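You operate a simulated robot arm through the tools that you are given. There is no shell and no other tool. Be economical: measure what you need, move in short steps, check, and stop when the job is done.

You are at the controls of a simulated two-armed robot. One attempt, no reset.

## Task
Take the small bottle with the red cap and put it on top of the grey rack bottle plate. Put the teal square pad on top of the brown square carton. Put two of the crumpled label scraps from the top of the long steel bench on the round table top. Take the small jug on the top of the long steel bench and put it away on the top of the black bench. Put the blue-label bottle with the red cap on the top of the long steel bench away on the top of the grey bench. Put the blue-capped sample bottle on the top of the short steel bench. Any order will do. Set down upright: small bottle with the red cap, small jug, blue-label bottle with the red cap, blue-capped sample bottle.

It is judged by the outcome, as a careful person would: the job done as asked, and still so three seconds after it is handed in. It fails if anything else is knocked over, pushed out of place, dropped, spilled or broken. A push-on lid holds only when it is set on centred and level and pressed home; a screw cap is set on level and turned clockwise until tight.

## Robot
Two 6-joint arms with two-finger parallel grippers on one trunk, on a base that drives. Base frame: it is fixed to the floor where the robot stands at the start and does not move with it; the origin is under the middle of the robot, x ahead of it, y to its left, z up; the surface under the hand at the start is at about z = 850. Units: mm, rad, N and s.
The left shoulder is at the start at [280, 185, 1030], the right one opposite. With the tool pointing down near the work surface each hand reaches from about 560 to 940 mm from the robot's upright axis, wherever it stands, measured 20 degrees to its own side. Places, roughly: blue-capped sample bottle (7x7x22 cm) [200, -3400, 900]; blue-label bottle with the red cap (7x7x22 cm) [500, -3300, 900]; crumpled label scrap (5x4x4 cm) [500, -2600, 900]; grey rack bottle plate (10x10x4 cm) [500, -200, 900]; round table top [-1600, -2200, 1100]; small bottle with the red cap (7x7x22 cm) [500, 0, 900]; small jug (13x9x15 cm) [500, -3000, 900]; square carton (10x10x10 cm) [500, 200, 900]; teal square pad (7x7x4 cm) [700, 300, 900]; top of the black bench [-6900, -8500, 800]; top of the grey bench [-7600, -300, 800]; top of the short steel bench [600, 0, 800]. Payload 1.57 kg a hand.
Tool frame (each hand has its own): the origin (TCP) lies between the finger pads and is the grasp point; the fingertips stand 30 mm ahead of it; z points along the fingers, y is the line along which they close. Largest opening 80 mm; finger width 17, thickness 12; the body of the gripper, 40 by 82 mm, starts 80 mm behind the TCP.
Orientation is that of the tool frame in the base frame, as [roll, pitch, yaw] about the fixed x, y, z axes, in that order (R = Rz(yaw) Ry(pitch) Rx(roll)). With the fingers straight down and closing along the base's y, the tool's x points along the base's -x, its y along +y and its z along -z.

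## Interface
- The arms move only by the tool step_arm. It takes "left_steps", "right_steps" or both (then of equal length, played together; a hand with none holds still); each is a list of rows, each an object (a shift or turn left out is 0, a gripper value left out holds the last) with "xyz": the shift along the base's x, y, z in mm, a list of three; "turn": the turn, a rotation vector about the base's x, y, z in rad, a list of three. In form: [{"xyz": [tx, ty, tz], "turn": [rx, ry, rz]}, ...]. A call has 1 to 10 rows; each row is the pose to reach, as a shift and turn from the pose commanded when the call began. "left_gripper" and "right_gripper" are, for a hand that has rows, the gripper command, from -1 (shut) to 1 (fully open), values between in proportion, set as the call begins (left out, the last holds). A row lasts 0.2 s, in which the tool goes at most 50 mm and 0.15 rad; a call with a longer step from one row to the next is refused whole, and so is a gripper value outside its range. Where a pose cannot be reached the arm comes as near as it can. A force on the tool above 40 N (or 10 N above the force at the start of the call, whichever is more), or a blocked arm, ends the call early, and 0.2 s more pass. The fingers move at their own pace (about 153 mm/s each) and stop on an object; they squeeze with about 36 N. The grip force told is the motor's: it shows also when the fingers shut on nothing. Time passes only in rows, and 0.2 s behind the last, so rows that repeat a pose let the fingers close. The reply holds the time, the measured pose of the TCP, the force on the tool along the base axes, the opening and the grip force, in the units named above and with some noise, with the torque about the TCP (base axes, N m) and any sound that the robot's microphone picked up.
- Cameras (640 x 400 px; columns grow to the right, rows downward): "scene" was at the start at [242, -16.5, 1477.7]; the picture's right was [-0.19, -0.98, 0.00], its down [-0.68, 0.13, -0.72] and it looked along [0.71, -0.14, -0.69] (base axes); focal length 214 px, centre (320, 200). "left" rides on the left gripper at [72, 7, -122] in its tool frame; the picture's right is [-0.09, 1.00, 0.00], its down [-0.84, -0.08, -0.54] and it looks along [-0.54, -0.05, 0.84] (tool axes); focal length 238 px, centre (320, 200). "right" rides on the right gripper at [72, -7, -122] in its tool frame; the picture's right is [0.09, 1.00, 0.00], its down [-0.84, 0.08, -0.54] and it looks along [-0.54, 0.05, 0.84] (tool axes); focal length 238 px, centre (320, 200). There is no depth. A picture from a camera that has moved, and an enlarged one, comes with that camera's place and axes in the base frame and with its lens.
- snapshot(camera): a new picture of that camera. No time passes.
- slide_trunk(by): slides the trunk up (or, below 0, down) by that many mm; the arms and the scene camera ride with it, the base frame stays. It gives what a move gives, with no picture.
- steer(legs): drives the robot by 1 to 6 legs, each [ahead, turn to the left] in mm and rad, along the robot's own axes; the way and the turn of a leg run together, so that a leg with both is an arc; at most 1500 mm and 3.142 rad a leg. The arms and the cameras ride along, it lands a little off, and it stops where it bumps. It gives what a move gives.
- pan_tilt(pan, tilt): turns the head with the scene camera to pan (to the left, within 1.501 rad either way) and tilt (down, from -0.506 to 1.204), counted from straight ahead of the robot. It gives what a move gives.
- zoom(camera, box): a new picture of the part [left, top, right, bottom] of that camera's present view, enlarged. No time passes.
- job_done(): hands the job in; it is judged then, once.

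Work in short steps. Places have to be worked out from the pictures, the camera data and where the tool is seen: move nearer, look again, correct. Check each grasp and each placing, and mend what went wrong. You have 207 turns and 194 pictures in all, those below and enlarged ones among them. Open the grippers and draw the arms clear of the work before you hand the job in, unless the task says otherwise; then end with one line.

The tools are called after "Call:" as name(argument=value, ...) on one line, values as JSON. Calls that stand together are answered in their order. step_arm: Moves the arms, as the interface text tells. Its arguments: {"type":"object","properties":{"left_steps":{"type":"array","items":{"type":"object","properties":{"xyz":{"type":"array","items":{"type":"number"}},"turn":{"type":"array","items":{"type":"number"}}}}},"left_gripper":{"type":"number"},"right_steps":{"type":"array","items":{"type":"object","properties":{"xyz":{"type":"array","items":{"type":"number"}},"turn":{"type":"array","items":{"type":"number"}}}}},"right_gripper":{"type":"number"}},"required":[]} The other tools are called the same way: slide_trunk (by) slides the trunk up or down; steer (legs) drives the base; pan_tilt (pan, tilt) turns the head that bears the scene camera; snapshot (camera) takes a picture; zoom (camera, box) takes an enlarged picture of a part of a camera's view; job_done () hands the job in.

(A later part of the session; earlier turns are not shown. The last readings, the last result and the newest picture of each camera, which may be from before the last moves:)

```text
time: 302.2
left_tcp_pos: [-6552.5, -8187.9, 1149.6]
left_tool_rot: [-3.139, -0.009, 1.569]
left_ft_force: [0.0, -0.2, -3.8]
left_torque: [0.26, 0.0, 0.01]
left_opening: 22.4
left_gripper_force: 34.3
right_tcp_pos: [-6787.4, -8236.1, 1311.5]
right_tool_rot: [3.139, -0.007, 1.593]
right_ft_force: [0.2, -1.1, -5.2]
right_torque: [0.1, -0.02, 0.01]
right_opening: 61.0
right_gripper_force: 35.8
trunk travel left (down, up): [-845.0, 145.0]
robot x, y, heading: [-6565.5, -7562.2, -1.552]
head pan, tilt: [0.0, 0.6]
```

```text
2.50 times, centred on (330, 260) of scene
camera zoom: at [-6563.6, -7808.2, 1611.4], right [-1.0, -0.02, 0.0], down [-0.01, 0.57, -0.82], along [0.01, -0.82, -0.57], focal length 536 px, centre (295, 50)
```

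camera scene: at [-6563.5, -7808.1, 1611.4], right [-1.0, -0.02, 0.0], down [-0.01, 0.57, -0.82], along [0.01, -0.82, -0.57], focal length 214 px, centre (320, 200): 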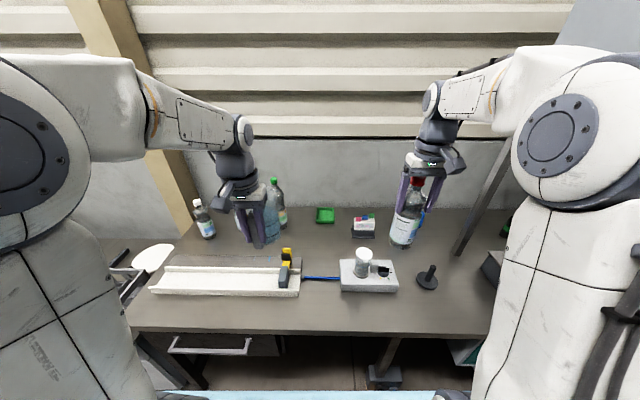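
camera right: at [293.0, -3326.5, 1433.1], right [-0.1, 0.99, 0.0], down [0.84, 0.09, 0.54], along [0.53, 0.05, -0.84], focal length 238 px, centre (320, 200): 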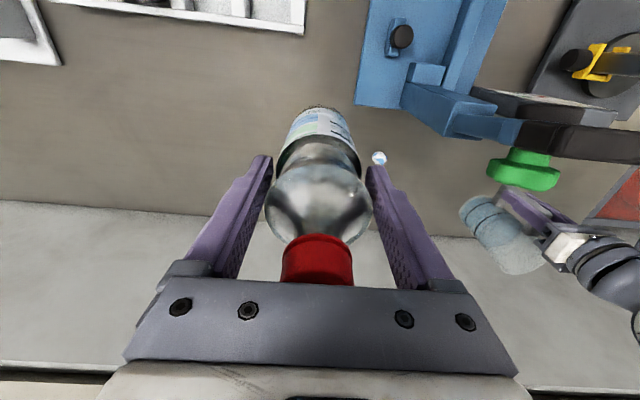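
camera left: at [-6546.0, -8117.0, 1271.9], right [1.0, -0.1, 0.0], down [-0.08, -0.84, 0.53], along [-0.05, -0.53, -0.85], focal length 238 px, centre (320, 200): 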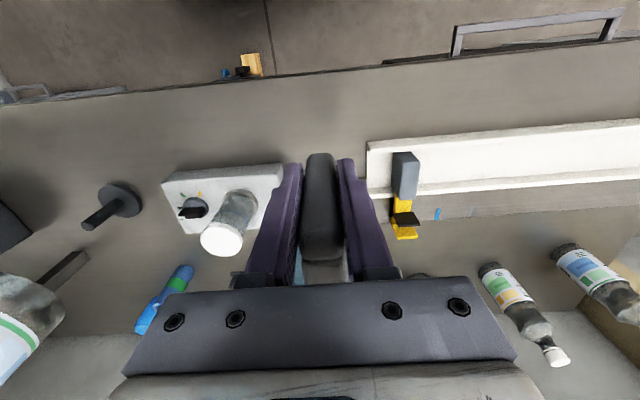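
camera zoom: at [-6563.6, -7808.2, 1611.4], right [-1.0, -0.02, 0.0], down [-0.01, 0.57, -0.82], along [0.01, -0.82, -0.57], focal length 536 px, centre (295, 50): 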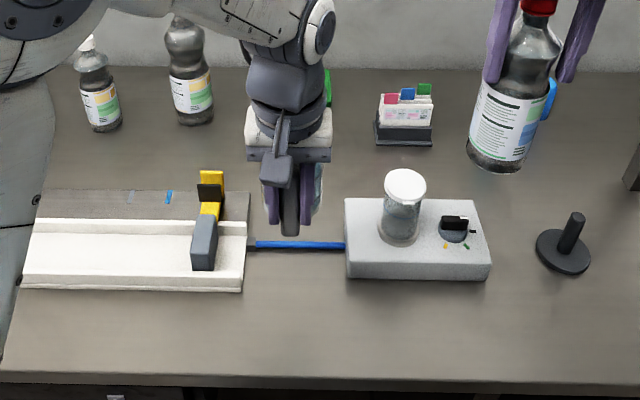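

The jug is centred over the gap. I'll descend to just above the bench.

Call:
step_arm(left_steps=[{"xyz": [-2, -4, -20]}, {"xyz": [-3, -8, -50]}, {"xyz": [-3, -8, -80]}, {"xyz": [-3, -8, -110]}, {"xyz": [-3, -8, -140]}, {"xyz": [-3, -8, -165]}, {"xyz": [-3, -8, -182]}, {"xyz": [-3, -8, -190]}, {"xyz": [-3, -8, -190]}])

Call:
zoom(camera="scene", box=[250, 210, 400, 340])

Call:
snapshot(camera="left")

```text
time: 304.2
left_tcp_pos: [-6553.0, -8195.2, 958.7]
left_tool_rot: [-3.139, -0.007, 1.567]
left_ft_force: [0.9, 0.1, -4.7]
left_torque: [0.27, -0.01, 0.02]
left_opening: 21.9
left_gripper_force: 34.6
right_tcp_pos: [-6788.0, -8235.2, 1311.7]
right_tool_rot: [3.141, -0.009, 1.594]
right_ft_force: [0.4, 0.4, -4.8]
right_torque: [0.09, -0.01, 0.0]
right_opening: 60.9
right_gripper_force: 35.7
trunk travel left (down, up): [-845.0, 145.0]
robot x, y, heading: [-6567.1, -7557.4, -1.552]
head pan, tilt: [0.0, 0.6]
```

```text
3.08 times, centred on (325, 275) of scene
camera zoom: at [-6563.6, -7808.2, 1611.4], right [-1.0, -0.02, 0.0], down [-0.01, 0.57, -0.82], along [0.01, -0.82, -0.57], focal length 660 px, centre (305, -31)
```

zoom: 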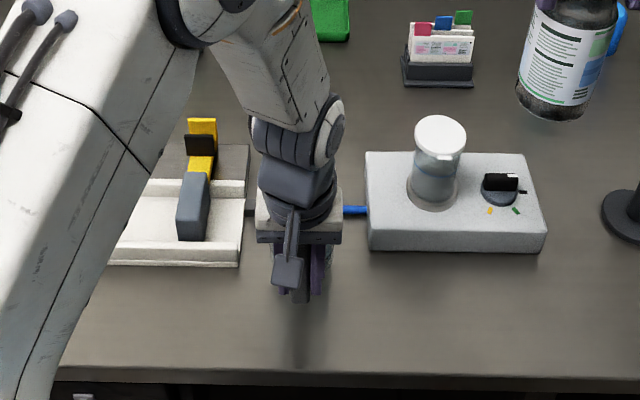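

```text
74 pictures are left
camera left: at [-6546.5, -8124.5, 1080.4], right [1.0, -0.1, 0.0], down [-0.08, -0.84, 0.53], along [-0.05, -0.53, -0.85], focal length 238 px, centre (320, 200)
```

left: 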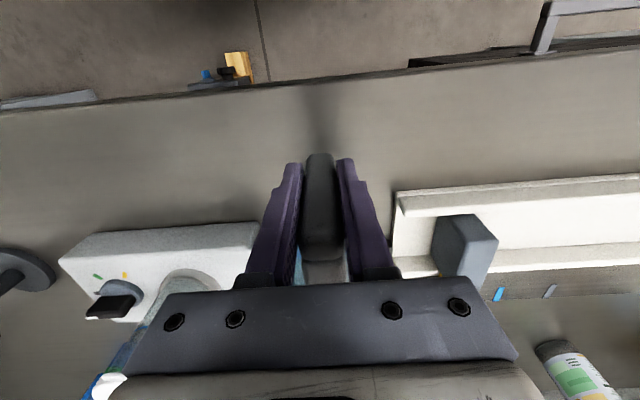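

Clearances look fine. I'll lower in small steps until contact, expected at TCP z≈938.

Call:
step_arm(left_steps=[{"xyz": [0, 0, -5]}, {"xyz": [0, 0, -10]}, {"xyz": [0, 0, -14]}, {"xyz": [0, 0, -17]}, {"xyz": [0, 0, -20]}, {"xyz": [0, 0, -20]}])

```text
time: 305.6
left_tcp_pos: [-6553.3, -8197.4, 938.3]
left_tool_rot: [-3.14, -0.008, 1.567]
left_ft_force: [0.0, 1.7, -1.3]
left_torque: [0.08, 0.02, -0.03]
left_opening: 21.8
left_gripper_force: 35.0
right_tcp_pos: [-6787.5, -8235.9, 1312.0]
right_tool_rot: [3.138, -0.006, 1.592]
right_ft_force: [0.6, 1.0, -5.3]
right_torque: [0.09, 0.02, -0.01]
right_opening: 60.7
right_gripper_force: 35.9
trunk travel left (down, up): [-845.0, 145.0]
robot x, y, heading: [-6571.2, -7555.2, -1.553]
head pan, tilt: [0.0, 0.6]
```

Weight is transferring to the bench. I'll go 2 mm more.

Call:
step_arm(left_steps=[{"xyz": [0, 0, -1]}, {"xyz": [0, 0, -2]}, {"xyz": [0, 0, -2]}])

```text
time: 306.4
left_tcp_pos: [-6553.6, -8194.1, 938.3]
left_tool_rot: [-3.14, -0.009, 1.565]
left_ft_force: [-2.3, 6.6, 14.0]
left_torque: [-1.31, -0.16, -0.14]
left_opening: 21.7
left_gripper_force: 35.0
right_tcp_pos: [-6786.8, -8235.0, 1311.6]
right_tool_rot: [3.138, -0.006, 1.594]
right_ft_force: [0.6, -0.2, -5.6]
right_torque: [0.08, -0.01, 0.0]
right_opening: 61.0
right_gripper_force: 36.1
trunk travel left (down, up): [-845.0, 145.0]
robot x, y, heading: [-6568.4, -7558.4, -1.552]
head pan, tilt: [0.0, 0.6]
```

It's seated. I'll ease 1 mm, open, and look before rising.

Call:
step_arm(left_steps=[{"xyz": [0, 0, 1]}, {"xyz": [0, 0, 1]}])

Call:
step_arm(left_steps=[{"xyz": [0, 0, 0]}, {"xyz": [0, 0, 0]}, {"xyz": [0, 0, 0]}], left_gripper=1)

Call:
snapshot(camera="left")

```text
time: 307.0
left_tcp_pos: [-6553.7, -8195.9, 938.5]
left_tool_rot: [3.141, -0.01, 1.568]
left_ft_force: [-2.4, 3.2, 7.8]
left_torque: [-0.79, 0.06, -0.19]
left_opening: 22.1
left_gripper_force: 34.6
right_tcp_pos: [-6785.6, -8235.7, 1311.8]
right_tool_rot: [3.14, -0.005, 1.593]
right_ft_force: [-1.0, 0.3, -5.2]
right_torque: [0.04, -0.02, -0.03]
right_opening: 60.5
right_gripper_force: 35.9
trunk travel left (down, up): [-845.0, 145.0]
robot x, y, heading: [-6568.5, -7555.1, -1.552]
head pan, tilt: [0.0, 0.6]
```

```text
time: 307.8
left_tcp_pos: [-6553.2, -8194.7, 938.0]
left_tool_rot: [3.141, -0.011, 1.569]
left_ft_force: [-0.5, -0.2, 0.2]
left_torque: [0.03, 0.02, 0.03]
left_opening: 79.8
left_gripper_force: 0.0
right_tcp_pos: [-6787.6, -8235.0, 1312.2]
right_tool_rot: [3.14, -0.006, 1.593]
right_ft_force: [0.5, -0.2, -4.0]
right_torque: [0.08, 0.05, 0.0]
right_opening: 60.9
right_gripper_force: 35.9
trunk travel left (down, up): [-845.0, 145.0]
robot x, y, heading: [-6570.2, -7559.8, -1.549]
head pan, tilt: [0.0, 0.6]
```

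```text
73 pictures are left
camera left: at [-6547.0, -8124.7, 1059.7], right [1.0, -0.1, 0.0], down [-0.08, -0.84, 0.53], along [-0.05, -0.53, -0.85], focal length 238 px, centre (320, 200)
```

left: 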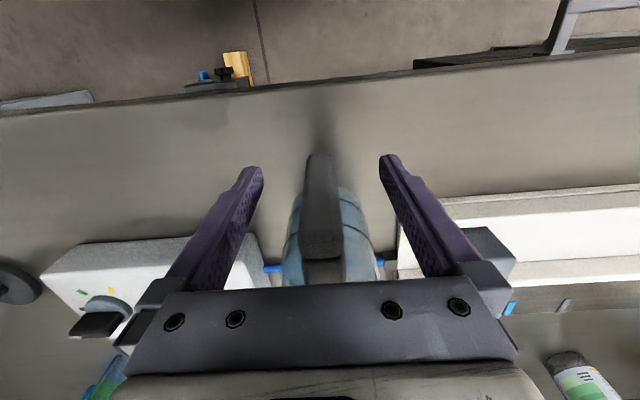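

The jug stands upright. I'll rise straight up. The right gripper opening has crept from 63.6 to 60.8, so I'll check the bottle in that hand.

Call:
step_arm(left_steps=[{"xyz": [0, 0, 25]}, {"xyz": [0, 0, 60]}, {"xyz": [0, 0, 100]}, {"xyz": [0, 0, 145]}, {"xyz": [0, 0, 190]}, {"xyz": [0, 0, 235]}, {"xyz": [30, 0, 280]}, {"xyz": [60, 0, 310]}])

Call:
snapshot(camera="right")

Call:
snapshot(camera="scene")

```text
refused: row 7 steps farther than a row can; nothing moved
```

```text
72 pictures are left
camera right: at [-6795.8, -8164.8, 1433.9], right [0.99, 0.11, 0.0], down [0.1, -0.84, 0.54], along [0.06, -0.53, -0.84], focal length 238 px, centre (320, 200)
```

right: 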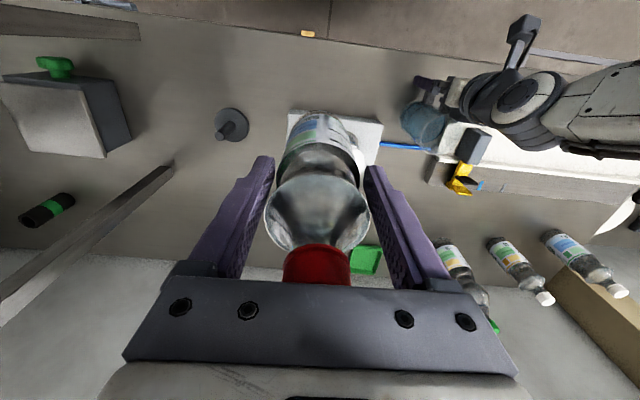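

```text
71 pictures are left
camera scene: at [-6563.6, -7808.0, 1611.4], right [-1.0, -0.02, 0.0], down [-0.01, 0.57, -0.82], along [0.01, -0.82, -0.57], focal length 214 px, centre (320, 200)
```

scene: 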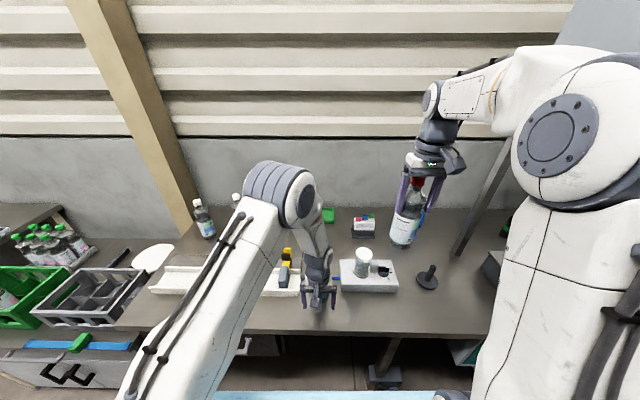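

The bottle in the right hand is only slightly pitched, not slipping. I'll redo the left-hand rise with shorter steps.

Call:
step_arm(left_steps=[{"xyz": [0, 0, 20]}, {"xyz": [0, 0, 55]}, {"xyz": [0, 0, 95]}, {"xyz": [0, 0, 140]}, {"xyz": [0, 0, 185]}, {"xyz": [0, 0, 230]}, {"xyz": [20, 0, 270]}, {"xyz": [45, 0, 305]}, {"xyz": [80, 10, 320]}])

Call:
zoom(camera="scene", box=[230, 180, 430, 340])

```text
time: 309.8
left_tcp_pos: [-6474.4, -8186.3, 1258.3]
left_tool_rot: [-3.14, -0.007, 1.567]
left_ft_force: [0.6, -0.5, 0.3]
left_torque: [0.03, -0.02, -0.01]
left_opening: 79.8
left_gripper_force: 0.1
right_tcp_pos: [-6786.8, -8234.3, 1311.0]
right_tool_rot: [3.139, -0.008, 1.593]
right_ft_force: [-0.4, 0.4, -5.4]
right_torque: [0.09, -0.01, 0.01]
right_opening: 60.9
right_gripper_force: 35.6
trunk travel left (down, up): [-845.0, 145.0]
robot x, y, heading: [-6564.9, -7557.0, -1.556]
head pan, tilt: [0.0, 0.6]
```

```text
2.50 times, centred on (330, 260) of scene
camera zoom: at [-6563.7, -7808.0, 1611.4], right [-1.0, -0.02, 0.0], down [-0.01, 0.57, -0.82], along [0.01, -0.82, -0.57], focal length 536 px, centre (295, 50)
```

zoom: 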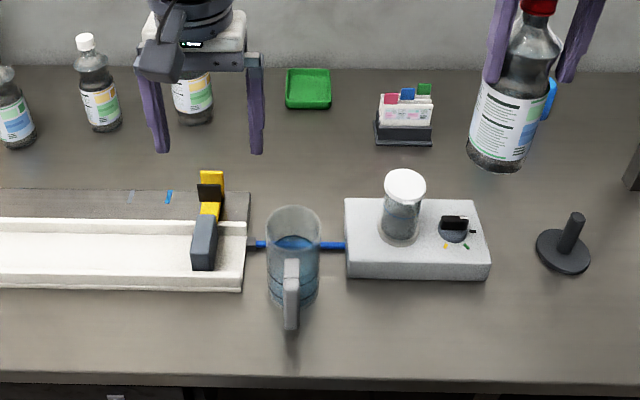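

The jug is safely placed on the black bench. Now the blue-label bottle goes to the grey bench; I'll retrace the known route, first out of the aisle.

Call:
steer(legs=[[0, 1.584], [1400, 0], [266, 0], [0, 0.254]])

```text
time: 322.9
left_tcp_pos: [-4310.1, -7262.8, 1258.6]
left_tool_rot: [-3.139, -0.008, -2.871]
left_ft_force: [0.2, -0.3, -0.3]
left_torque: [0.02, 0.01, -0.01]
left_opening: 80.2
left_gripper_force: 0.0
right_tcp_pos: [-4177.7, -7549.2, 1311.4]
right_tool_rot: [3.141, -0.008, -2.844]
right_ft_force: [0.4, -0.5, -5.6]
right_torque: [-0.01, 0.1, 0.01]
right_opening: 60.4
right_gripper_force: 36.2
trunk travel left (down, up): [-845.0, 145.0]
robot x, y, heading: [-4887.5, -7526.1, 0.291]
head pan, tilt: [0.0, 0.6]
```

On course. I'll continue out to the open area, then turn up towards the middle of the hall.

Call:
steer(legs=[[1400, 0], [1300, 0], [0, 0.843]])

```text
time: 338.3
left_tcp_pos: [-2079.0, -6142.2, 1257.5]
left_tool_rot: [-3.141, -0.009, -2.046]
left_ft_force: [-0.1, 0.5, 0.3]
left_torque: [-0.04, -0.03, 0.0]
left_opening: 79.9
left_gripper_force: 0.1
right_tcp_pos: [-1778.3, -6239.9, 1311.2]
right_tool_rot: [3.141, -0.007, -2.018]
right_ft_force: [0.5, 0.0, -4.9]
right_torque: [-0.09, 0.06, 0.03]
right_opening: 60.3
right_gripper_force: 36.7
trunk travel left (down, up): [-845.0, 145.0]
robot x, y, heading: [-2282.3, -6741.5, 1.119]
head pan, tilt: [0.0, 0.6]
```

Call:
steer(legs=[[0, 0.038], [1400, 0], [1400, 0], [1285, 0], [0, 0.44]])

Call:
snapshot(camera="right")

```text
time: 359.5
left_tcp_pos: [-946.8, -2342.1, 1259.7]
left_tool_rot: [-3.141, -0.009, -1.51]
left_ft_force: [0.0, -0.1, -0.2]
left_torque: [-0.03, 0.01, -0.02]
left_opening: 80.0
left_gripper_force: 0.1
right_tcp_pos: [-639.4, -2270.8, 1312.6]
right_tool_rot: [3.14, -0.007, -1.482]
right_ft_force: [0.7, -0.1, -1.4]
right_torque: [-0.01, -0.01, 0.01]
right_opening: 0.0
right_gripper_force: 21.1
trunk travel left (down, up): [-845.0, 145.0]
robot x, y, heading: [-815.1, -2962.3, 1.659]
head pan, tilt: [0.0, 0.6]
```

```text
69 pictures are left
camera right: at [-625.9, -2341.6, 1434.9], right [-0.98, -0.18, 0.0], down [-0.15, 0.83, 0.54], along [-0.1, 0.53, -0.84], focal length 238 px, centre (320, 200)
```

right: 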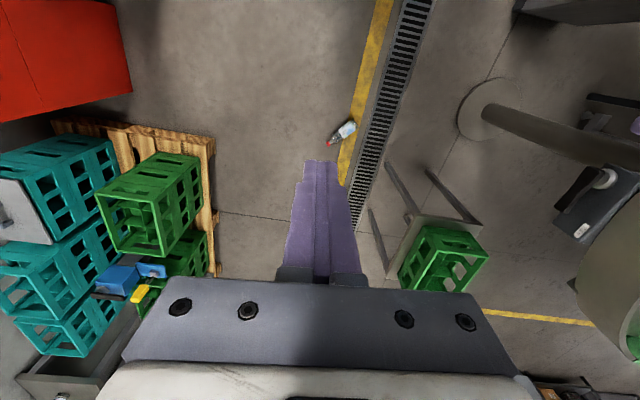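

The bottle slipped out and lies on the floor at about (-837, -1944), cap pointing roughly (+x, +y). I'll inspect it before recovering it.

Call:
zoom(camera="right", box=[300, 105, 385, 160])

Call:
snapshot(camera="scene")

```text
7.27 times, centred on (342, 132) of right
camera zoom: at [-625.9, -2341.6, 1434.9], right [-0.98, -0.18, 0.0], down [-0.15, 0.83, 0.54], along [-0.1, 0.53, -0.84], focal length 1734 px, centre (156, 691)
```

zoom: 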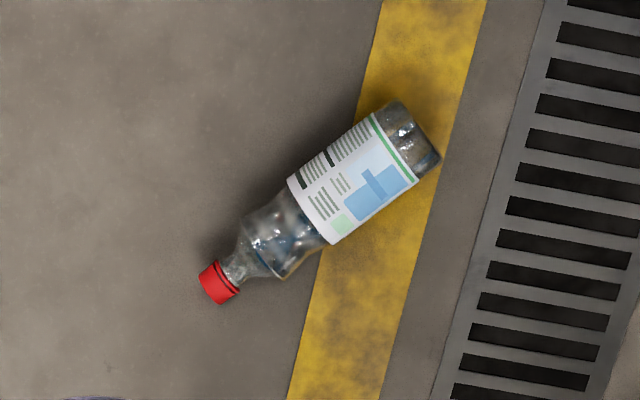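

```text
67 pictures are left
camera scene: at [-825.0, -2713.5, 1612.4], right [1.0, 0.09, -0.01], down [0.04, -0.56, -0.83], along [-0.08, 0.82, -0.56], focal length 214 px, centre (320, 200)
```

scene: 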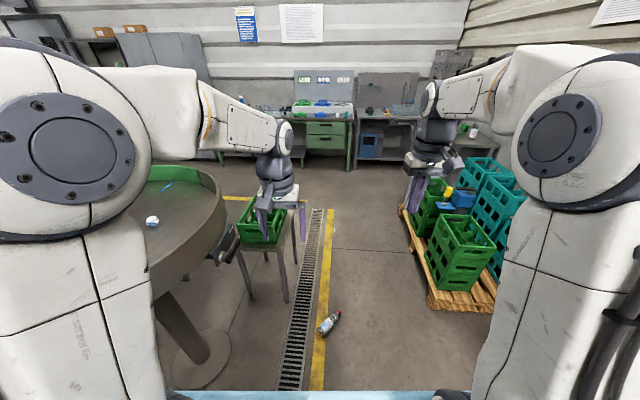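

The bottle is intact, capped, and centred at about (-835, -1942) with its axis at ≈0.86 rad. I'll position so it lies about 700 mm ahead on the left-hand side.

Call:
steer(legs=[[0, -0.459], [345, 0], [0, 0.371]])

Call:
pan_tilt(pan=0.1, tilt=0.8)

Call:
snapshot(camera="scene")

Call:
snapshot(camera="left")

```text
time: 364.3
left_tcp_pos: [-768.2, -2004.4, 1257.7]
left_tool_rot: [-3.136, -0.01, -1.599]
left_ft_force: [0.6, 0.6, -1.2]
left_torque: [0.01, -0.01, 0.0]
left_opening: 80.2
left_gripper_force: 0.1
right_tcp_pos: [-454.8, -1962.6, 1312.4]
right_tool_rot: [-3.138, -0.005, -1.573]
right_ft_force: [-0.2, 0.2, -0.1]
right_torque: [-0.02, 0.0, 0.01]
right_opening: 0.1
right_gripper_force: 21.4
trunk travel left (down, up): [-845.0, 145.0]
robot x, y, heading: [-684.8, -2636.5, 1.572]
head pan, tilt: [0.0, 0.6]
```

```text
time: 365.0
left_tcp_pos: [-768.3, -2003.8, 1257.6]
left_tool_rot: [-3.135, -0.007, -1.597]
left_ft_force: [0.0, 0.7, -0.5]
left_torque: [0.0, -0.01, -0.04]
left_opening: 79.8
left_gripper_force: 0.0
right_tcp_pos: [-455.4, -1963.9, 1312.6]
right_tool_rot: [-3.139, -0.005, -1.575]
right_ft_force: [0.3, 0.4, -0.3]
right_torque: [-0.01, -0.01, 0.0]
right_opening: 0.1
right_gripper_force: 21.1
trunk travel left (down, up): [-845.0, 145.0]
robot x, y, heading: [-682.9, -2635.6, 1.574]
head pan, tilt: [0.099, 0.799]
```

```text
66 pictures are left
camera scene: at [-690.8, -2394.2, 1594.6], right [1.0, 0.1, 0.0], down [0.07, -0.71, -0.7], along [-0.07, 0.69, -0.72], focal length 214 px, centre (320, 200)
```

scene: 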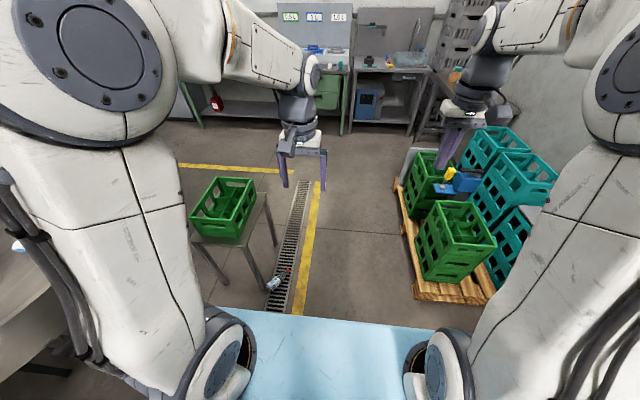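

```text
65 pictures are left
camera left: at [-779.3, -2074.9, 1379.8], right [-0.99, 0.12, -0.01], down [0.1, 0.84, 0.54], along [0.07, 0.53, -0.84], focal length 238 px, centre (320, 200)
```

left: 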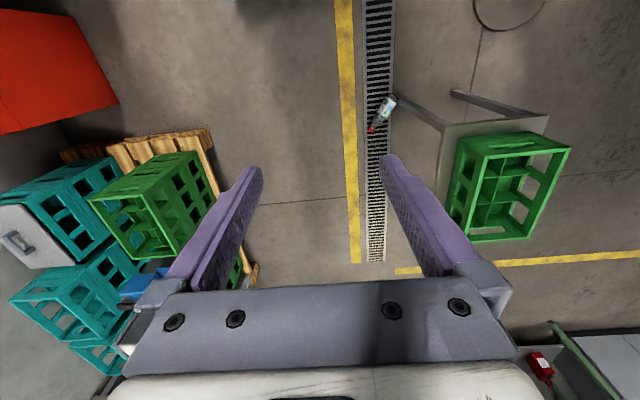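

The bottle is rolling slowly and is now near (-1063, -1752) by the stool leg. I'll let it settle while opening the right gripper, then look again.

Call:
step_arm(right_steps=[{"xyz": [0, 0, 0]}, {"xyz": [0, 0, 0]}, {"xyz": [0, 0, 0]}, {"xyz": [0, 0, 0]}, {"xyz": [0, 0, 0]}, {"xyz": [0, 0, 0]}, {"xyz": [0, 0, 0]}, {"xyz": [0, 0, 0]}, {"xyz": [0, 0, 0]}, {"xyz": [0, 0, 0]}], right_gripper=1)

Call:
zoom(camera="left", box=[330, 60, 490, 160])

```text
time: 367.2
left_tcp_pos: [-769.2, -2004.1, 1258.9]
left_tool_rot: [-3.136, -0.01, -1.6]
left_ft_force: [0.3, 0.7, 0.2]
left_torque: [0.0, 0.02, -0.01]
left_opening: 80.0
left_gripper_force: 0.0
right_tcp_pos: [-455.8, -1963.3, 1314.3]
right_tool_rot: [-3.138, -0.004, -1.574]
right_ft_force: [0.4, -0.1, 0.6]
right_torque: [-0.03, 0.02, -0.01]
right_opening: 80.2
right_gripper_force: 0.1
trunk travel left (down, up): [-845.0, 145.0]
robot x, y, heading: [-683.4, -2635.2, 1.575]
head pan, tilt: [0.099, 0.799]
```

```text
4.00 times, centred on (410, 110) of left
camera zoom: at [-779.3, -2074.9, 1379.8], right [-0.99, 0.12, -0.01], down [0.1, 0.84, 0.54], along [0.07, 0.53, -0.84], focal length 953 px, centre (-40, 560)
```

zoom: 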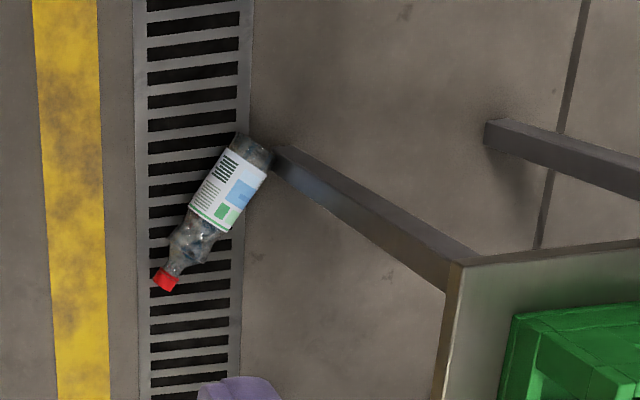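

The bottle has come to rest against the stool leg at about (-1067, -1737), cap direction ≈0.95 rad. I'll stand at (-767, -2400) facing +y so the left hand can reach, then lower the trunk.

Call:
steer(legs=[[0, 0.34], [250, 0], [0, -0.343]])

Call:
slide_trunk(by=-500)

Call:
snapshot(camera="scene")

Call:
snapshot(camera="left")

```text
time: 371.2
left_tcp_pos: [-865.7, -1766.9, 1258.8]
left_tool_rot: [-3.137, -0.007, -1.583]
left_ft_force: [0.5, -0.1, 0.2]
left_torque: [-0.02, -0.07, 0.01]
left_opening: 80.1
left_gripper_force: 0.0
right_tcp_pos: [-553.7, -1721.0, 1312.7]
right_tool_rot: [-3.138, -0.007, -1.557]
right_ft_force: [0.0, -0.5, -0.5]
right_torque: [-0.01, -0.06, 0.0]
right_opening: 80.1
right_gripper_force: 0.1
trunk travel left (down, up): [-845.0, 145.0]
robot x, y, heading: [-771.2, -2395.8, 1.584]
head pan, tilt: [0.099, 0.799]
```

```text
refused: -500 is not a number from -400 to 400
```

```text
63 pictures are left
camera scene: at [-782.1, -2156.5, 1594.6], right [0.99, 0.11, 0.0], down [0.08, -0.71, -0.7], along [-0.08, 0.69, -0.72], focal length 214 px, centre (320, 200)
```

scene: 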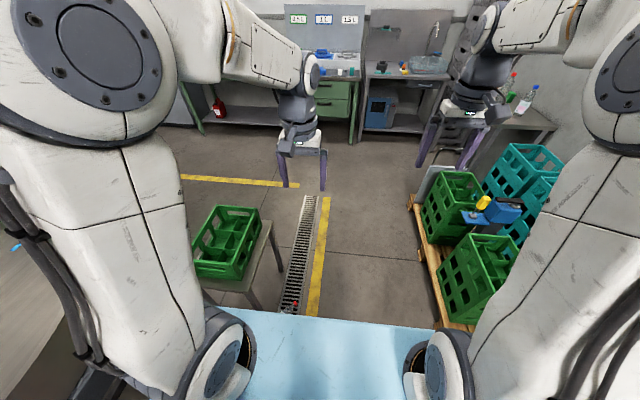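

```text
62 pictures are left
camera left: at [-875.5, -1838.5, 1379.7], right [-0.99, 0.1, -0.01], down [0.09, 0.84, 0.54], along [0.06, 0.53, -0.84], focal length 238 px, centre (320, 200)
```

left: 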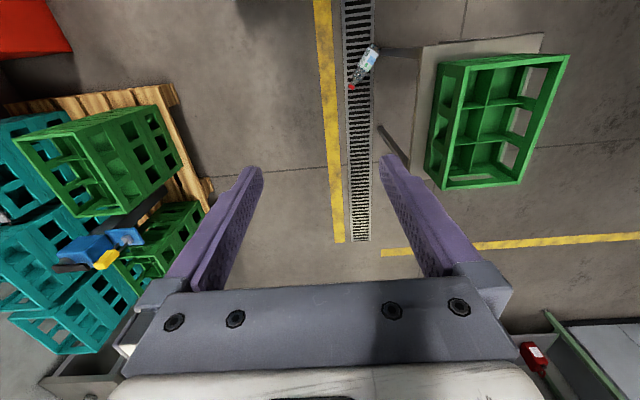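

The maximum slide is 400 per call. I'll lower in two steps.

Call:
slide_trunk(by=-400)

Call:
slide_trunk(by=-380)

Call:
snapshot(camera="left")

Call:
snapshot(camera="scene")

```text
time: 375.0
left_tcp_pos: [-865.9, -1766.7, 858.5]
left_tool_rot: [-3.137, -0.011, -1.583]
left_ft_force: [0.4, 0.1, 0.2]
left_torque: [0.01, -0.02, 0.01]
left_opening: 79.8
left_gripper_force: 0.0
right_tcp_pos: [-553.1, -1720.7, 913.0]
right_tool_rot: [-3.137, -0.006, -1.558]
right_ft_force: [-0.3, 0.1, 0.3]
right_torque: [-0.03, 0.0, -0.01]
right_opening: 79.9
right_gripper_force: 0.1
trunk travel left (down, up): [-445.0, 545.0]
robot x, y, heading: [-772.9, -2393.5, 1.585]
head pan, tilt: [0.099, 0.799]
```

```text
time: 378.7
left_tcp_pos: [-865.0, -1766.9, 479.4]
left_tool_rot: [-3.136, -0.009, -1.583]
left_ft_force: [0.2, 0.0, 0.1]
left_torque: [-0.03, 0.01, -0.01]
left_opening: 80.0
left_gripper_force: 0.2
right_tcp_pos: [-553.8, -1721.1, 533.2]
right_tool_rot: [-3.137, -0.005, -1.557]
right_ft_force: [0.3, 0.9, -0.7]
right_torque: [0.02, -0.01, 0.03]
right_opening: 79.8
right_gripper_force: 0.0
trunk travel left (down, up): [-65.0, 925.0]
robot x, y, heading: [-771.6, -2395.7, 1.582]
head pan, tilt: [0.099, 0.799]
```

```text
61 pictures are left
camera left: at [-875.1, -1838.5, 599.8], right [-0.99, 0.1, -0.01], down [0.09, 0.84, 0.54], along [0.06, 0.53, -0.84], focal length 238 px, centre (320, 200)
```

left: 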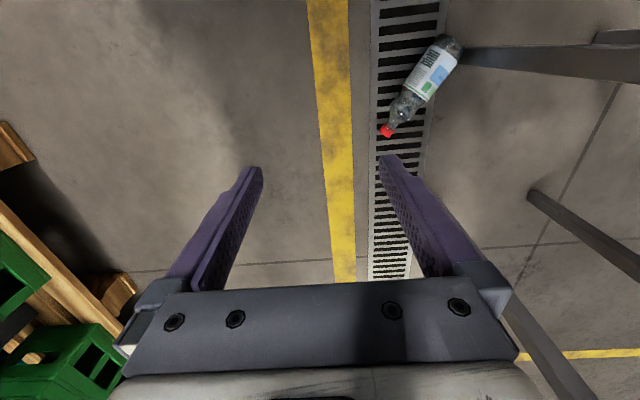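

```text
60 pictures are left
camera scene: at [-781.6, -2156.5, 814.6], right [0.99, 0.11, 0.0], down [0.08, -0.71, -0.7], along [-0.08, 0.69, -0.72], focal length 214 px, centre (320, 200)
```

scene: 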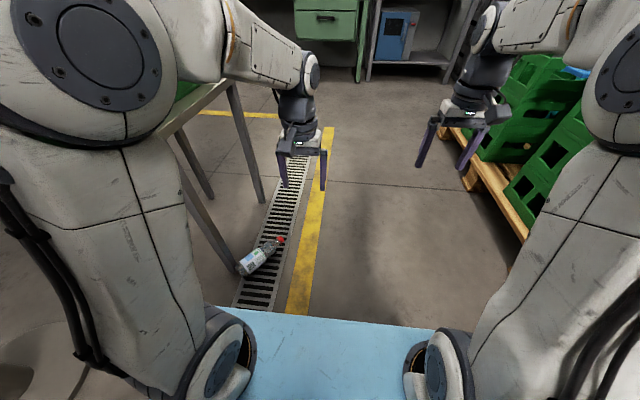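

Call:
zoom(camera="left", box=[360, 20, 500, 150])

```text
3.08 times, centred on (430, 85) of left
camera zoom: at [-875.1, -1838.5, 599.8], right [-0.99, 0.1, -0.01], down [0.09, 0.84, 0.54], along [0.06, 0.53, -0.84], focal length 733 px, centre (-18, 554)
```

zoom: 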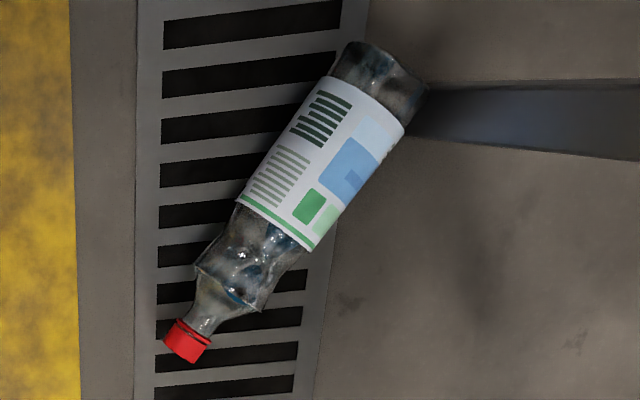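

I'll grip the upper label body at about (-1067, -1738), with tool yaw -0.63 from the present. First I'll descend clear of the stool and turn the hand, then move sideways.

Call:
step_arm(left_steps=[{"xyz": [0, 0, -45], "turn": [0, 0, -0.105]}, {"xyz": [0, 0, -90], "turn": [0, 0, -0.21]}, {"xyz": [0, 0, -135], "turn": [0, 0, -0.315]}, {"xyz": [0, 0, -180], "turn": [0, 0, -0.42]}, {"xyz": [0, 0, -225], "turn": [0, 0, -0.525]}, {"xyz": [0, 0, -270], "turn": [0, 0, -0.63]}, {"xyz": [-45, 6, -275], "turn": [0, 0, -0.63]}, {"xyz": [-90, 12, -275], "turn": [0, 0, -0.63]}, {"xyz": [-130, 15, -275], "turn": [0, 0, -0.63]}, {"xyz": [-130, 15, -275], "turn": [0, 0, -0.63]}])

Call:
snapshot(camera="left")

Call:
snapshot(camera="scene")

```text
time: 380.9
left_tcp_pos: [-995.7, -1752.8, 199.8]
left_tool_rot: [-3.137, -0.008, -2.214]
left_ft_force: [-0.4, 0.0, 1.0]
left_torque: [-0.03, -0.01, 0.0]
left_opening: 80.1
left_gripper_force: 0.1
right_tcp_pos: [-553.2, -1720.6, 533.4]
right_tool_rot: [-3.138, -0.004, -1.555]
right_ft_force: [0.0, 0.2, -0.3]
right_torque: [0.01, 0.0, -0.01]
right_opening: 79.9
right_gripper_force: 0.0
trunk travel left (down, up): [-65.0, 925.0]
robot x, y, heading: [-771.6, -2395.2, 1.581]
head pan, tilt: [0.099, 0.799]
```

```text
58 pictures are left
camera left: at [-1045.0, -1804.8, 322.1], right [-0.74, 0.67, -0.01], down [0.56, 0.63, 0.54], along [0.36, 0.39, -0.84], focal length 238 px, centre (320, 200)
```

left: 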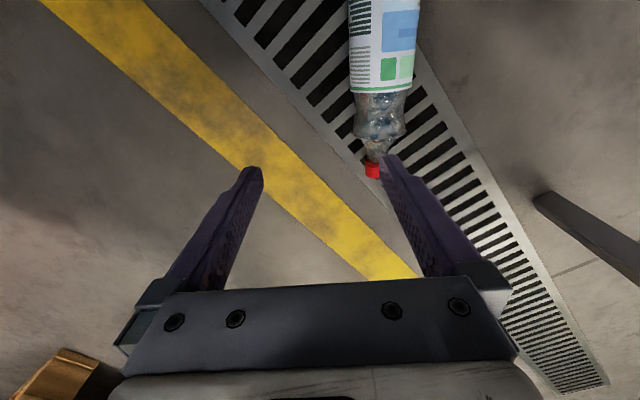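

```text
57 pictures are left
camera scene: at [-781.6, -2156.5, 814.6], right [0.99, 0.11, 0.0], down [0.08, -0.71, -0.7], along [-0.08, 0.69, -0.72], focal length 214 px, centre (320, 200)
```

scene: 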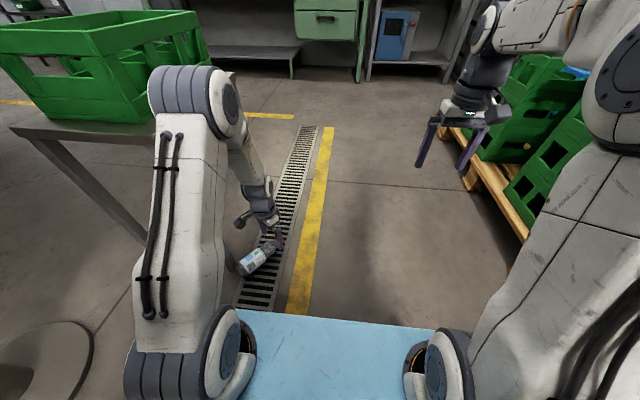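

The hand is aligned with the bottle's axis. I'll move across to (-1068, -1738), then go part-way down and check.

Call:
step_arm(left_steps=[{"xyz": [-36, 8, -30]}, {"xyz": [-72, 15, -50]}, {"xyz": [-72, 15, -75]}, {"xyz": [-72, 15, -75]}])

Call:
snapshot(camera="left")

Call:
snapshot(camera="scene")

```text
time: 381.9
left_tcp_pos: [-1069.8, -1739.6, 126.3]
left_tool_rot: [-3.137, -0.008, -2.213]
left_ft_force: [-0.3, 0.7, -0.3]
left_torque: [0.02, 0.0, -0.02]
left_opening: 80.0
left_gripper_force: 0.1
right_tcp_pos: [-554.0, -1720.9, 532.8]
right_tool_rot: [-3.137, -0.006, -1.557]
right_ft_force: [-0.5, -0.9, -0.1]
right_torque: [0.0, -0.03, 0.02]
right_opening: 79.8
right_gripper_force: 0.2
trunk travel left (down, up): [-65.0, 925.0]
robot x, y, heading: [-773.2, -2396.9, 1.592]
head pan, tilt: [0.099, 0.799]
```

```text
56 pictures are left
camera left: at [-1118.9, -1792.2, 247.5], right [-0.74, 0.67, -0.01], down [0.56, 0.63, 0.54], along [0.36, 0.39, -0.84], focal length 238 px, centre (320, 200)
```

left: 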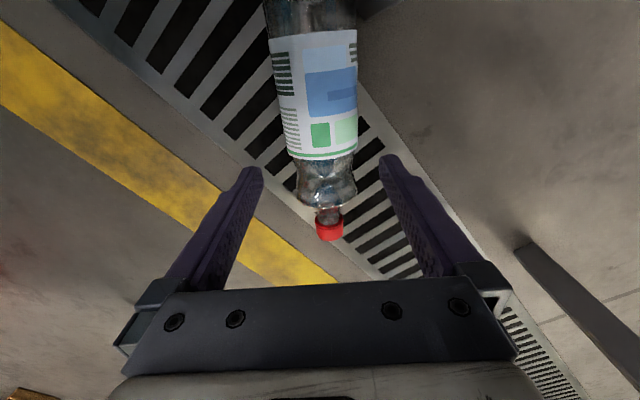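

```text
55 pictures are left
camera scene: at [-781.7, -2156.5, 814.6], right [0.99, 0.11, 0.0], down [0.08, -0.71, -0.7], along [-0.08, 0.69, -0.72], focal length 214 px, centre (320, 200)
```

scene: 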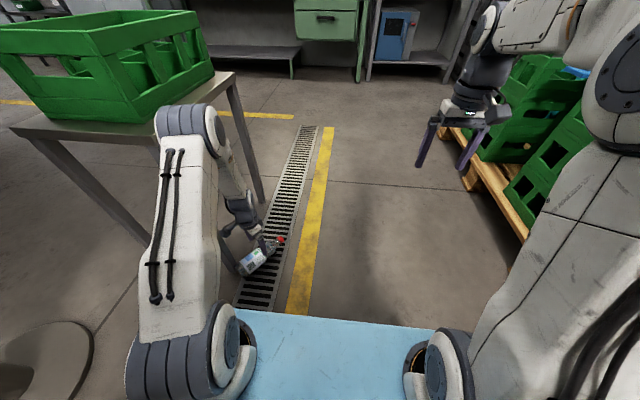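

The grasp point is at the label's upper edge and centred. I'll descend to z≈38 and close.

Call:
step_arm(left_steps=[{"xyz": [0, 0, -30]}, {"xyz": [0, 0, -55]}, {"xyz": [0, 0, -75]}, {"xyz": [0, 0, -87]}, {"xyz": [0, 0, -87]}])

Call:
step_arm(left_steps=[{"xyz": [0, 0, 0]}, {"xyz": [0, 0, 0]}, {"xyz": [0, 0, 0]}, {"xyz": [0, 0, 0]}, {"xyz": [0, 0, 3]}, {"xyz": [0, 0, 10]}, {"xyz": [0, 0, 20]}, {"xyz": [0, 0, 32]}, {"xyz": [0, 0, 44]}], left_gripper=-1)

Call:
snapshot(camera="left")

```text
time: 383.1
left_tcp_pos: [-1067.9, -1738.4, 41.3]
left_tool_rot: [-3.136, -0.01, -2.214]
left_ft_force: [0.2, -1.2, 0.3]
left_torque: [-0.04, -0.02, -0.01]
left_opening: 80.0
left_gripper_force: 0.1
right_tcp_pos: [-554.4, -1720.6, 532.6]
right_tool_rot: [-3.139, -0.007, -1.557]
right_ft_force: [0.2, 0.1, -0.4]
right_torque: [-0.01, 0.0, -0.01]
right_opening: 79.9
right_gripper_force: 0.0
trunk travel left (down, up): [-65.0, 925.0]
robot x, y, heading: [-772.4, -2393.7, 1.587]
head pan, tilt: [0.099, 0.799]
```

```text
time: 385.1
left_tcp_pos: [-1068.0, -1735.5, 84.8]
left_tool_rot: [-3.134, -0.007, -2.213]
left_ft_force: [-0.6, 0.5, -5.3]
left_torque: [0.06, -0.02, 0.0]
left_opening: 63.7
left_gripper_force: 35.7
right_tcp_pos: [-553.0, -1720.9, 532.9]
right_tool_rot: [-3.137, -0.007, -1.557]
right_ft_force: [0.8, -0.1, -0.1]
right_torque: [-0.01, 0.02, -0.01]
right_opening: 80.1
right_gripper_force: 0.1
trunk travel left (down, up): [-65.0, 925.0]
robot x, y, heading: [-775.6, -2395.5, 1.583]
head pan, tilt: [0.099, 0.799]
```

```text
54 pictures are left
camera left: at [-1117.4, -1788.3, 206.7], right [-0.74, 0.67, -0.01], down [0.56, 0.63, 0.54], along [0.36, 0.39, -0.84], focal length 238 px, centre (320, 200)
```

left: 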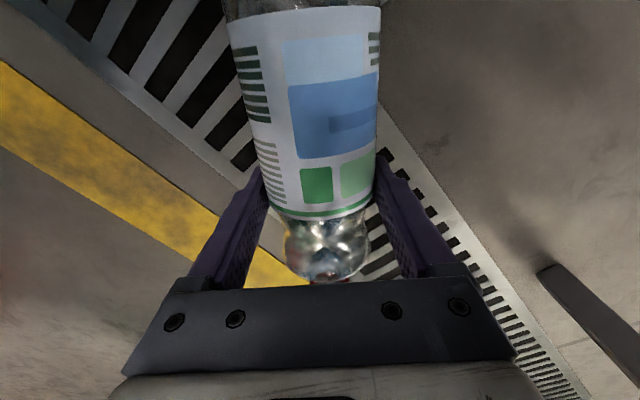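

The bottle is gripped near its balance point (63.7 mm, 5 N). I'll pull it away from the leg sideways, then lift.

Call:
step_arm(left_steps=[{"xyz": [12, 2, 2]}, {"xyz": [35, 4, 5]}, {"xyz": [65, 6, 15]}, {"xyz": [95, 6, 35]}, {"xyz": [125, 4, 60]}, {"xyz": [150, 0, 90]}, {"xyz": [170, -4, 120]}, {"xyz": [185, -8, 155]}, {"xyz": [195, -10, 190]}, {"xyz": [200, -12, 220]}])

Call:
slide_trunk(by=400)

Call:
slide_trunk(by=380)

Call:
snapshot(camera="left")

```text
time: 387.3
left_tcp_pos: [-868.5, -1749.4, 302.9]
left_tool_rot: [-3.136, -0.007, -2.214]
left_ft_force: [-0.2, 0.4, -5.3]
left_torque: [0.05, -0.04, -0.01]
left_opening: 63.6
left_gripper_force: 36.2
right_tcp_pos: [-553.2, -1720.5, 533.1]
right_tool_rot: [-3.137, -0.006, -1.558]
right_ft_force: [-0.4, 0.3, 0.3]
right_torque: [-0.05, 0.0, 0.03]
right_opening: 79.7
right_gripper_force: 0.0
trunk travel left (down, up): [-65.0, 925.0]
robot x, y, heading: [-772.5, -2393.1, 1.584]
head pan, tilt: [0.099, 0.799]
```

```text
time: 391.1
left_tcp_pos: [-868.3, -1748.7, 702.1]
left_tool_rot: [-3.138, -0.007, -2.213]
left_ft_force: [0.4, -0.2, -5.5]
left_torque: [0.05, -0.04, -0.01]
left_opening: 63.2
left_gripper_force: 35.9
right_tcp_pos: [-553.3, -1721.1, 933.1]
right_tool_rot: [-3.137, -0.006, -1.557]
right_ft_force: [-0.5, -0.4, -0.2]
right_torque: [0.03, 0.0, -0.03]
right_opening: 80.1
right_gripper_force: 0.2
trunk travel left (down, up): [-465.0, 525.0]
robot x, y, heading: [-772.4, -2394.2, 1.584]
head pan, tilt: [0.099, 0.799]
```

```text
time: 394.8
left_tcp_pos: [-868.3, -1748.9, 1083.2]
left_tool_rot: [-3.136, -0.009, -2.214]
left_ft_force: [0.2, -0.7, -3.8]
left_torque: [0.07, -0.06, -0.03]
left_opening: 63.4
left_gripper_force: 36.3
right_tcp_pos: [-553.6, -1721.4, 1312.5]
right_tool_rot: [-3.138, -0.006, -1.556]
right_ft_force: [-0.2, -0.7, 0.9]
right_torque: [0.0, 0.02, 0.0]
right_opening: 79.9
right_gripper_force: 0.1
trunk travel left (down, up): [-845.0, 145.0]
robot x, y, heading: [-769.4, -2395.6, 1.584]
head pan, tilt: [0.099, 0.799]
```

```text
53 pictures are left
camera left: at [-917.8, -1802.1, 1204.3], right [-0.74, 0.67, -0.01], down [0.56, 0.63, 0.54], along [0.36, 0.39, -0.84], focal length 238 px, centre (320, 200)
```

left: 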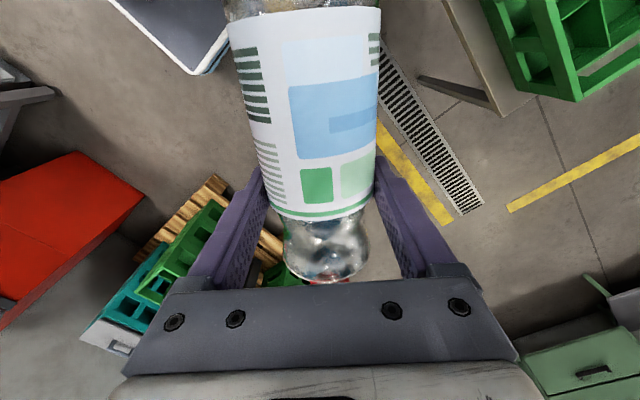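

The bottle is secure. I'll turn the hand yaw to face forward first, then pitch the hand up so the bottle becomes upright for carrying.

Call:
step_arm(left_steps=[{"xyz": [-5, 15, 0], "turn": [0, 0, 0.11]}, {"xyz": [-10, 30, 0], "turn": [0, 0, 0.22]}, {"xyz": [-15, 45, 0], "turn": [0, 0, 0.33]}, {"xyz": [-20, 60, 0], "turn": [0, 0, 0.44]}, {"xyz": [-25, 75, 0], "turn": [0, 0, 0.55]}, {"xyz": [-30, 90, 0], "turn": [0, 0, 0.656]}, {"xyz": [-30, 90, 0], "turn": [0, 0, 0.656]}])

Call:
step_arm(left_steps=[{"xyz": [0, 15, 5], "turn": [0.12, 0, 0]}, {"xyz": [0, 30, 10], "turn": [0.24, 0, 0]}, {"xyz": [0, 45, 15], "turn": [0.36, 0, 0]}, {"xyz": [0, 60, 20], "turn": [0.48, 0, 0]}, {"xyz": [0, 75, 25], "turn": [0.6, 0, 0]}, {"xyz": [0, 90, 30], "turn": [0.72, 0, 0]}, {"xyz": [0, 90, 30], "turn": [0.72, 0, 0]}])

Call:
snapshot(camera="scene")

```text
time: 396.4
left_tcp_pos: [-899.4, -1660.6, 1082.4]
left_tool_rot: [-3.137, -0.01, -1.555]
left_ft_force: [-0.2, 0.3, -4.9]
left_torque: [0.09, 0.0, -0.02]
left_opening: 63.6
left_gripper_force: 36.5
right_tcp_pos: [-552.9, -1719.5, 1313.1]
right_tool_rot: [-3.139, -0.007, -1.557]
right_ft_force: [0.2, 0.3, 0.3]
right_torque: [0.0, 0.0, -0.03]
right_opening: 80.1
right_gripper_force: 0.0
trunk travel left (down, up): [-845.0, 145.0]
robot x, y, heading: [-773.6, -2391.3, 1.584]
head pan, tilt: [0.099, 0.799]
```

```text
time: 398.0
left_tcp_pos: [-907.3, -1576.7, 1108.9]
left_tool_rot: [3.122, 0.649, -1.555]
left_ft_force: [1.2, 0.6, -5.2]
left_torque: [0.06, 0.02, 0.03]
left_opening: 63.4
left_gripper_force: 35.8
left hand out of reach, approached as far as the arm can: row 5, 6, 7
right_tcp_pos: [-553.2, -1721.0, 1313.5]
right_tool_rot: [-3.138, -0.008, -1.557]
right_ft_force: [0.7, -0.8, -0.3]
right_torque: [-0.02, -0.01, -0.02]
right_opening: 79.9
right_gripper_force: 0.1
trunk travel left (down, up): [-845.0, 145.0]
robot x, y, heading: [-768.6, -2397.6, 1.584]
head pan, tilt: [0.099, 0.799]
```

```text
52 pictures are left
camera scene: at [-781.7, -2156.2, 1594.5], right [0.99, 0.11, 0.0], down [0.08, -0.71, -0.7], along [-0.08, 0.69, -0.72], focal length 214 px, centre (320, 200)
```

scene: 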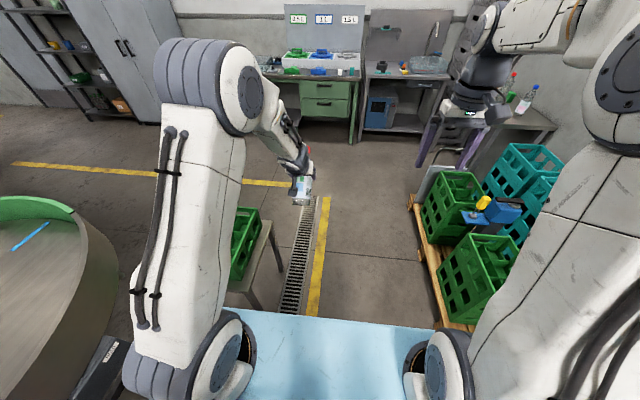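

The wrist ran out of reach at about 0.65 rad pitch with the hand low. I'll raise the hand relative to the shoulder (more horizontal forearm) and try again.

Call:
step_arm(left_steps=[{"xyz": [0, 0, 40]}, {"xyz": [0, 0, 80]}, {"xyz": [0, 0, 120]}, {"xyz": [0, 0, 160]}, {"xyz": [0, 0, 200]}, {"xyz": [0, 0, 200]}])

Call:
step_arm(left_steps=[{"xyz": [0, 0, 0], "turn": [0.12, 0, 0]}, {"xyz": [0, 0, 0], "turn": [0.24, 0, 0]}, {"xyz": [0, 0, 0], "turn": [0.36, 0, 0]}, {"xyz": [0, 0, 0], "turn": [0.48, 0, 0]}, {"xyz": [0, 0, 0], "turn": [0.48, 0, 0]}])

Call:
snapshot(camera="scene")

```text
time: 399.4
left_tcp_pos: [-906.7, -1576.5, 1309.2]
left_tool_rot: [3.119, 0.65, -1.556]
left_ft_force: [-0.6, -0.7, -5.5]
left_torque: [0.09, 0.0, 0.0]
left_opening: 63.6
left_gripper_force: 36.2
right_tcp_pos: [-553.8, -1720.5, 1313.5]
right_tool_rot: [-3.138, -0.005, -1.557]
right_ft_force: [-0.5, 0.2, 0.6]
right_torque: [-0.01, -0.02, -0.01]
right_opening: 80.0
right_gripper_force: 0.0
trunk travel left (down, up): [-845.0, 145.0]
robot x, y, heading: [-774.3, -2396.0, 1.587]
head pan, tilt: [0.099, 0.799]
```

```text
time: 400.6
left_tcp_pos: [-906.0, -1578.5, 1308.0]
left_tool_rot: [-3.14, 1.127, -1.535]
left_ft_force: [0.2, 0.2, -5.8]
left_torque: [-0.01, -0.02, 0.04]
left_opening: 63.4
left_gripper_force: 35.8
left hand out of reach, approached as far as the arm can: row 3, 4
right_tcp_pos: [-553.6, -1721.0, 1313.7]
right_tool_rot: [-3.136, -0.007, -1.556]
right_ft_force: [-0.5, 0.1, 0.1]
right_torque: [-0.01, 0.05, -0.06]
right_opening: 80.1
right_gripper_force: 0.0
trunk travel left (down, up): [-845.0, 145.0]
robot x, y, heading: [-770.9, -2394.6, 1.583]
head pan, tilt: [0.099, 0.799]
```

```text
51 pictures are left
camera scene: at [-781.6, -2156.2, 1594.6], right [0.99, 0.11, 0.0], down [0.08, -0.71, -0.7], along [-0.08, 0.69, -0.72], focal length 214 px, centre (320, 200)
```

scene: 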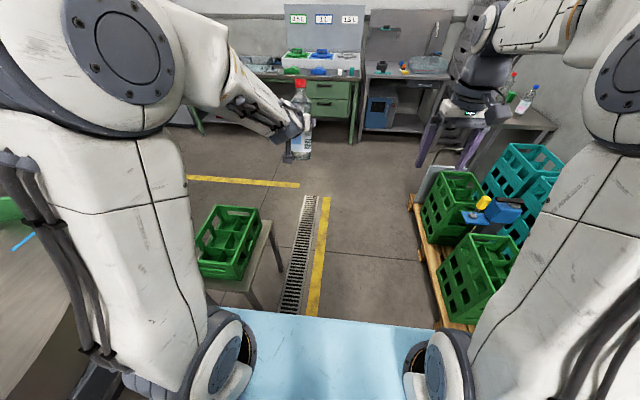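

It's now mostly upright (1.13 rad). Higher helps, so I'll continue raising and pitching to reach 1.57.

Call:
step_arm(left_steps=[{"xyz": [0, 0, 40], "turn": [0, 0, 0]}, {"xyz": [0, 0, 80], "turn": [0.1, 0, 0]}, {"xyz": [0, 0, 120], "turn": [0.2, 0, 0]}, {"xyz": [0, 0, 150], "turn": [0.3, 0, 0]}, {"xyz": [0, 0, 170], "turn": [0.38, 0, 0]}, {"xyz": [0, 0, 180], "turn": [0.44, 0, 0]}, {"xyz": [0, 0, 180], "turn": [0.44, 0, 0]}])

Call:
snapshot(camera="scene")

```text
time: 402.2
left_tcp_pos: [-907.7, -1578.2, 1488.2]
left_tool_rot: [-1.626, 1.557, -0.022]
left_ft_force: [0.3, -0.4, -5.4]
left_torque: [-0.02, 0.01, -0.04]
left_opening: 63.3
left_gripper_force: 36.0
right_tcp_pos: [-554.0, -1720.7, 1313.1]
right_tool_rot: [-3.139, -0.006, -1.557]
right_ft_force: [0.4, 0.3, 0.4]
right_torque: [0.0, -0.01, 0.03]
right_opening: 80.1
right_gripper_force: 0.0
trunk travel left (down, up): [-845.0, 145.0]
robot x, y, heading: [-768.9, -2394.7, 1.582]
head pan, tilt: [0.099, 0.799]
```

```text
50 pictures are left
camera scene: at [-781.7, -2156.2, 1594.5], right [0.99, 0.11, 0.0], down [0.08, -0.71, -0.7], along [-0.08, 0.69, -0.72], focal length 214 px, centre (320, 200)
```

scene: 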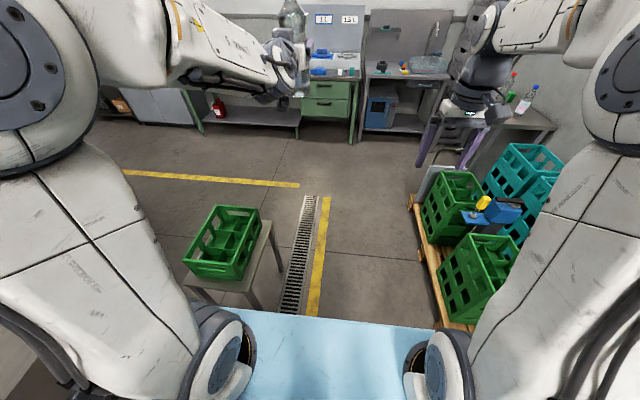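

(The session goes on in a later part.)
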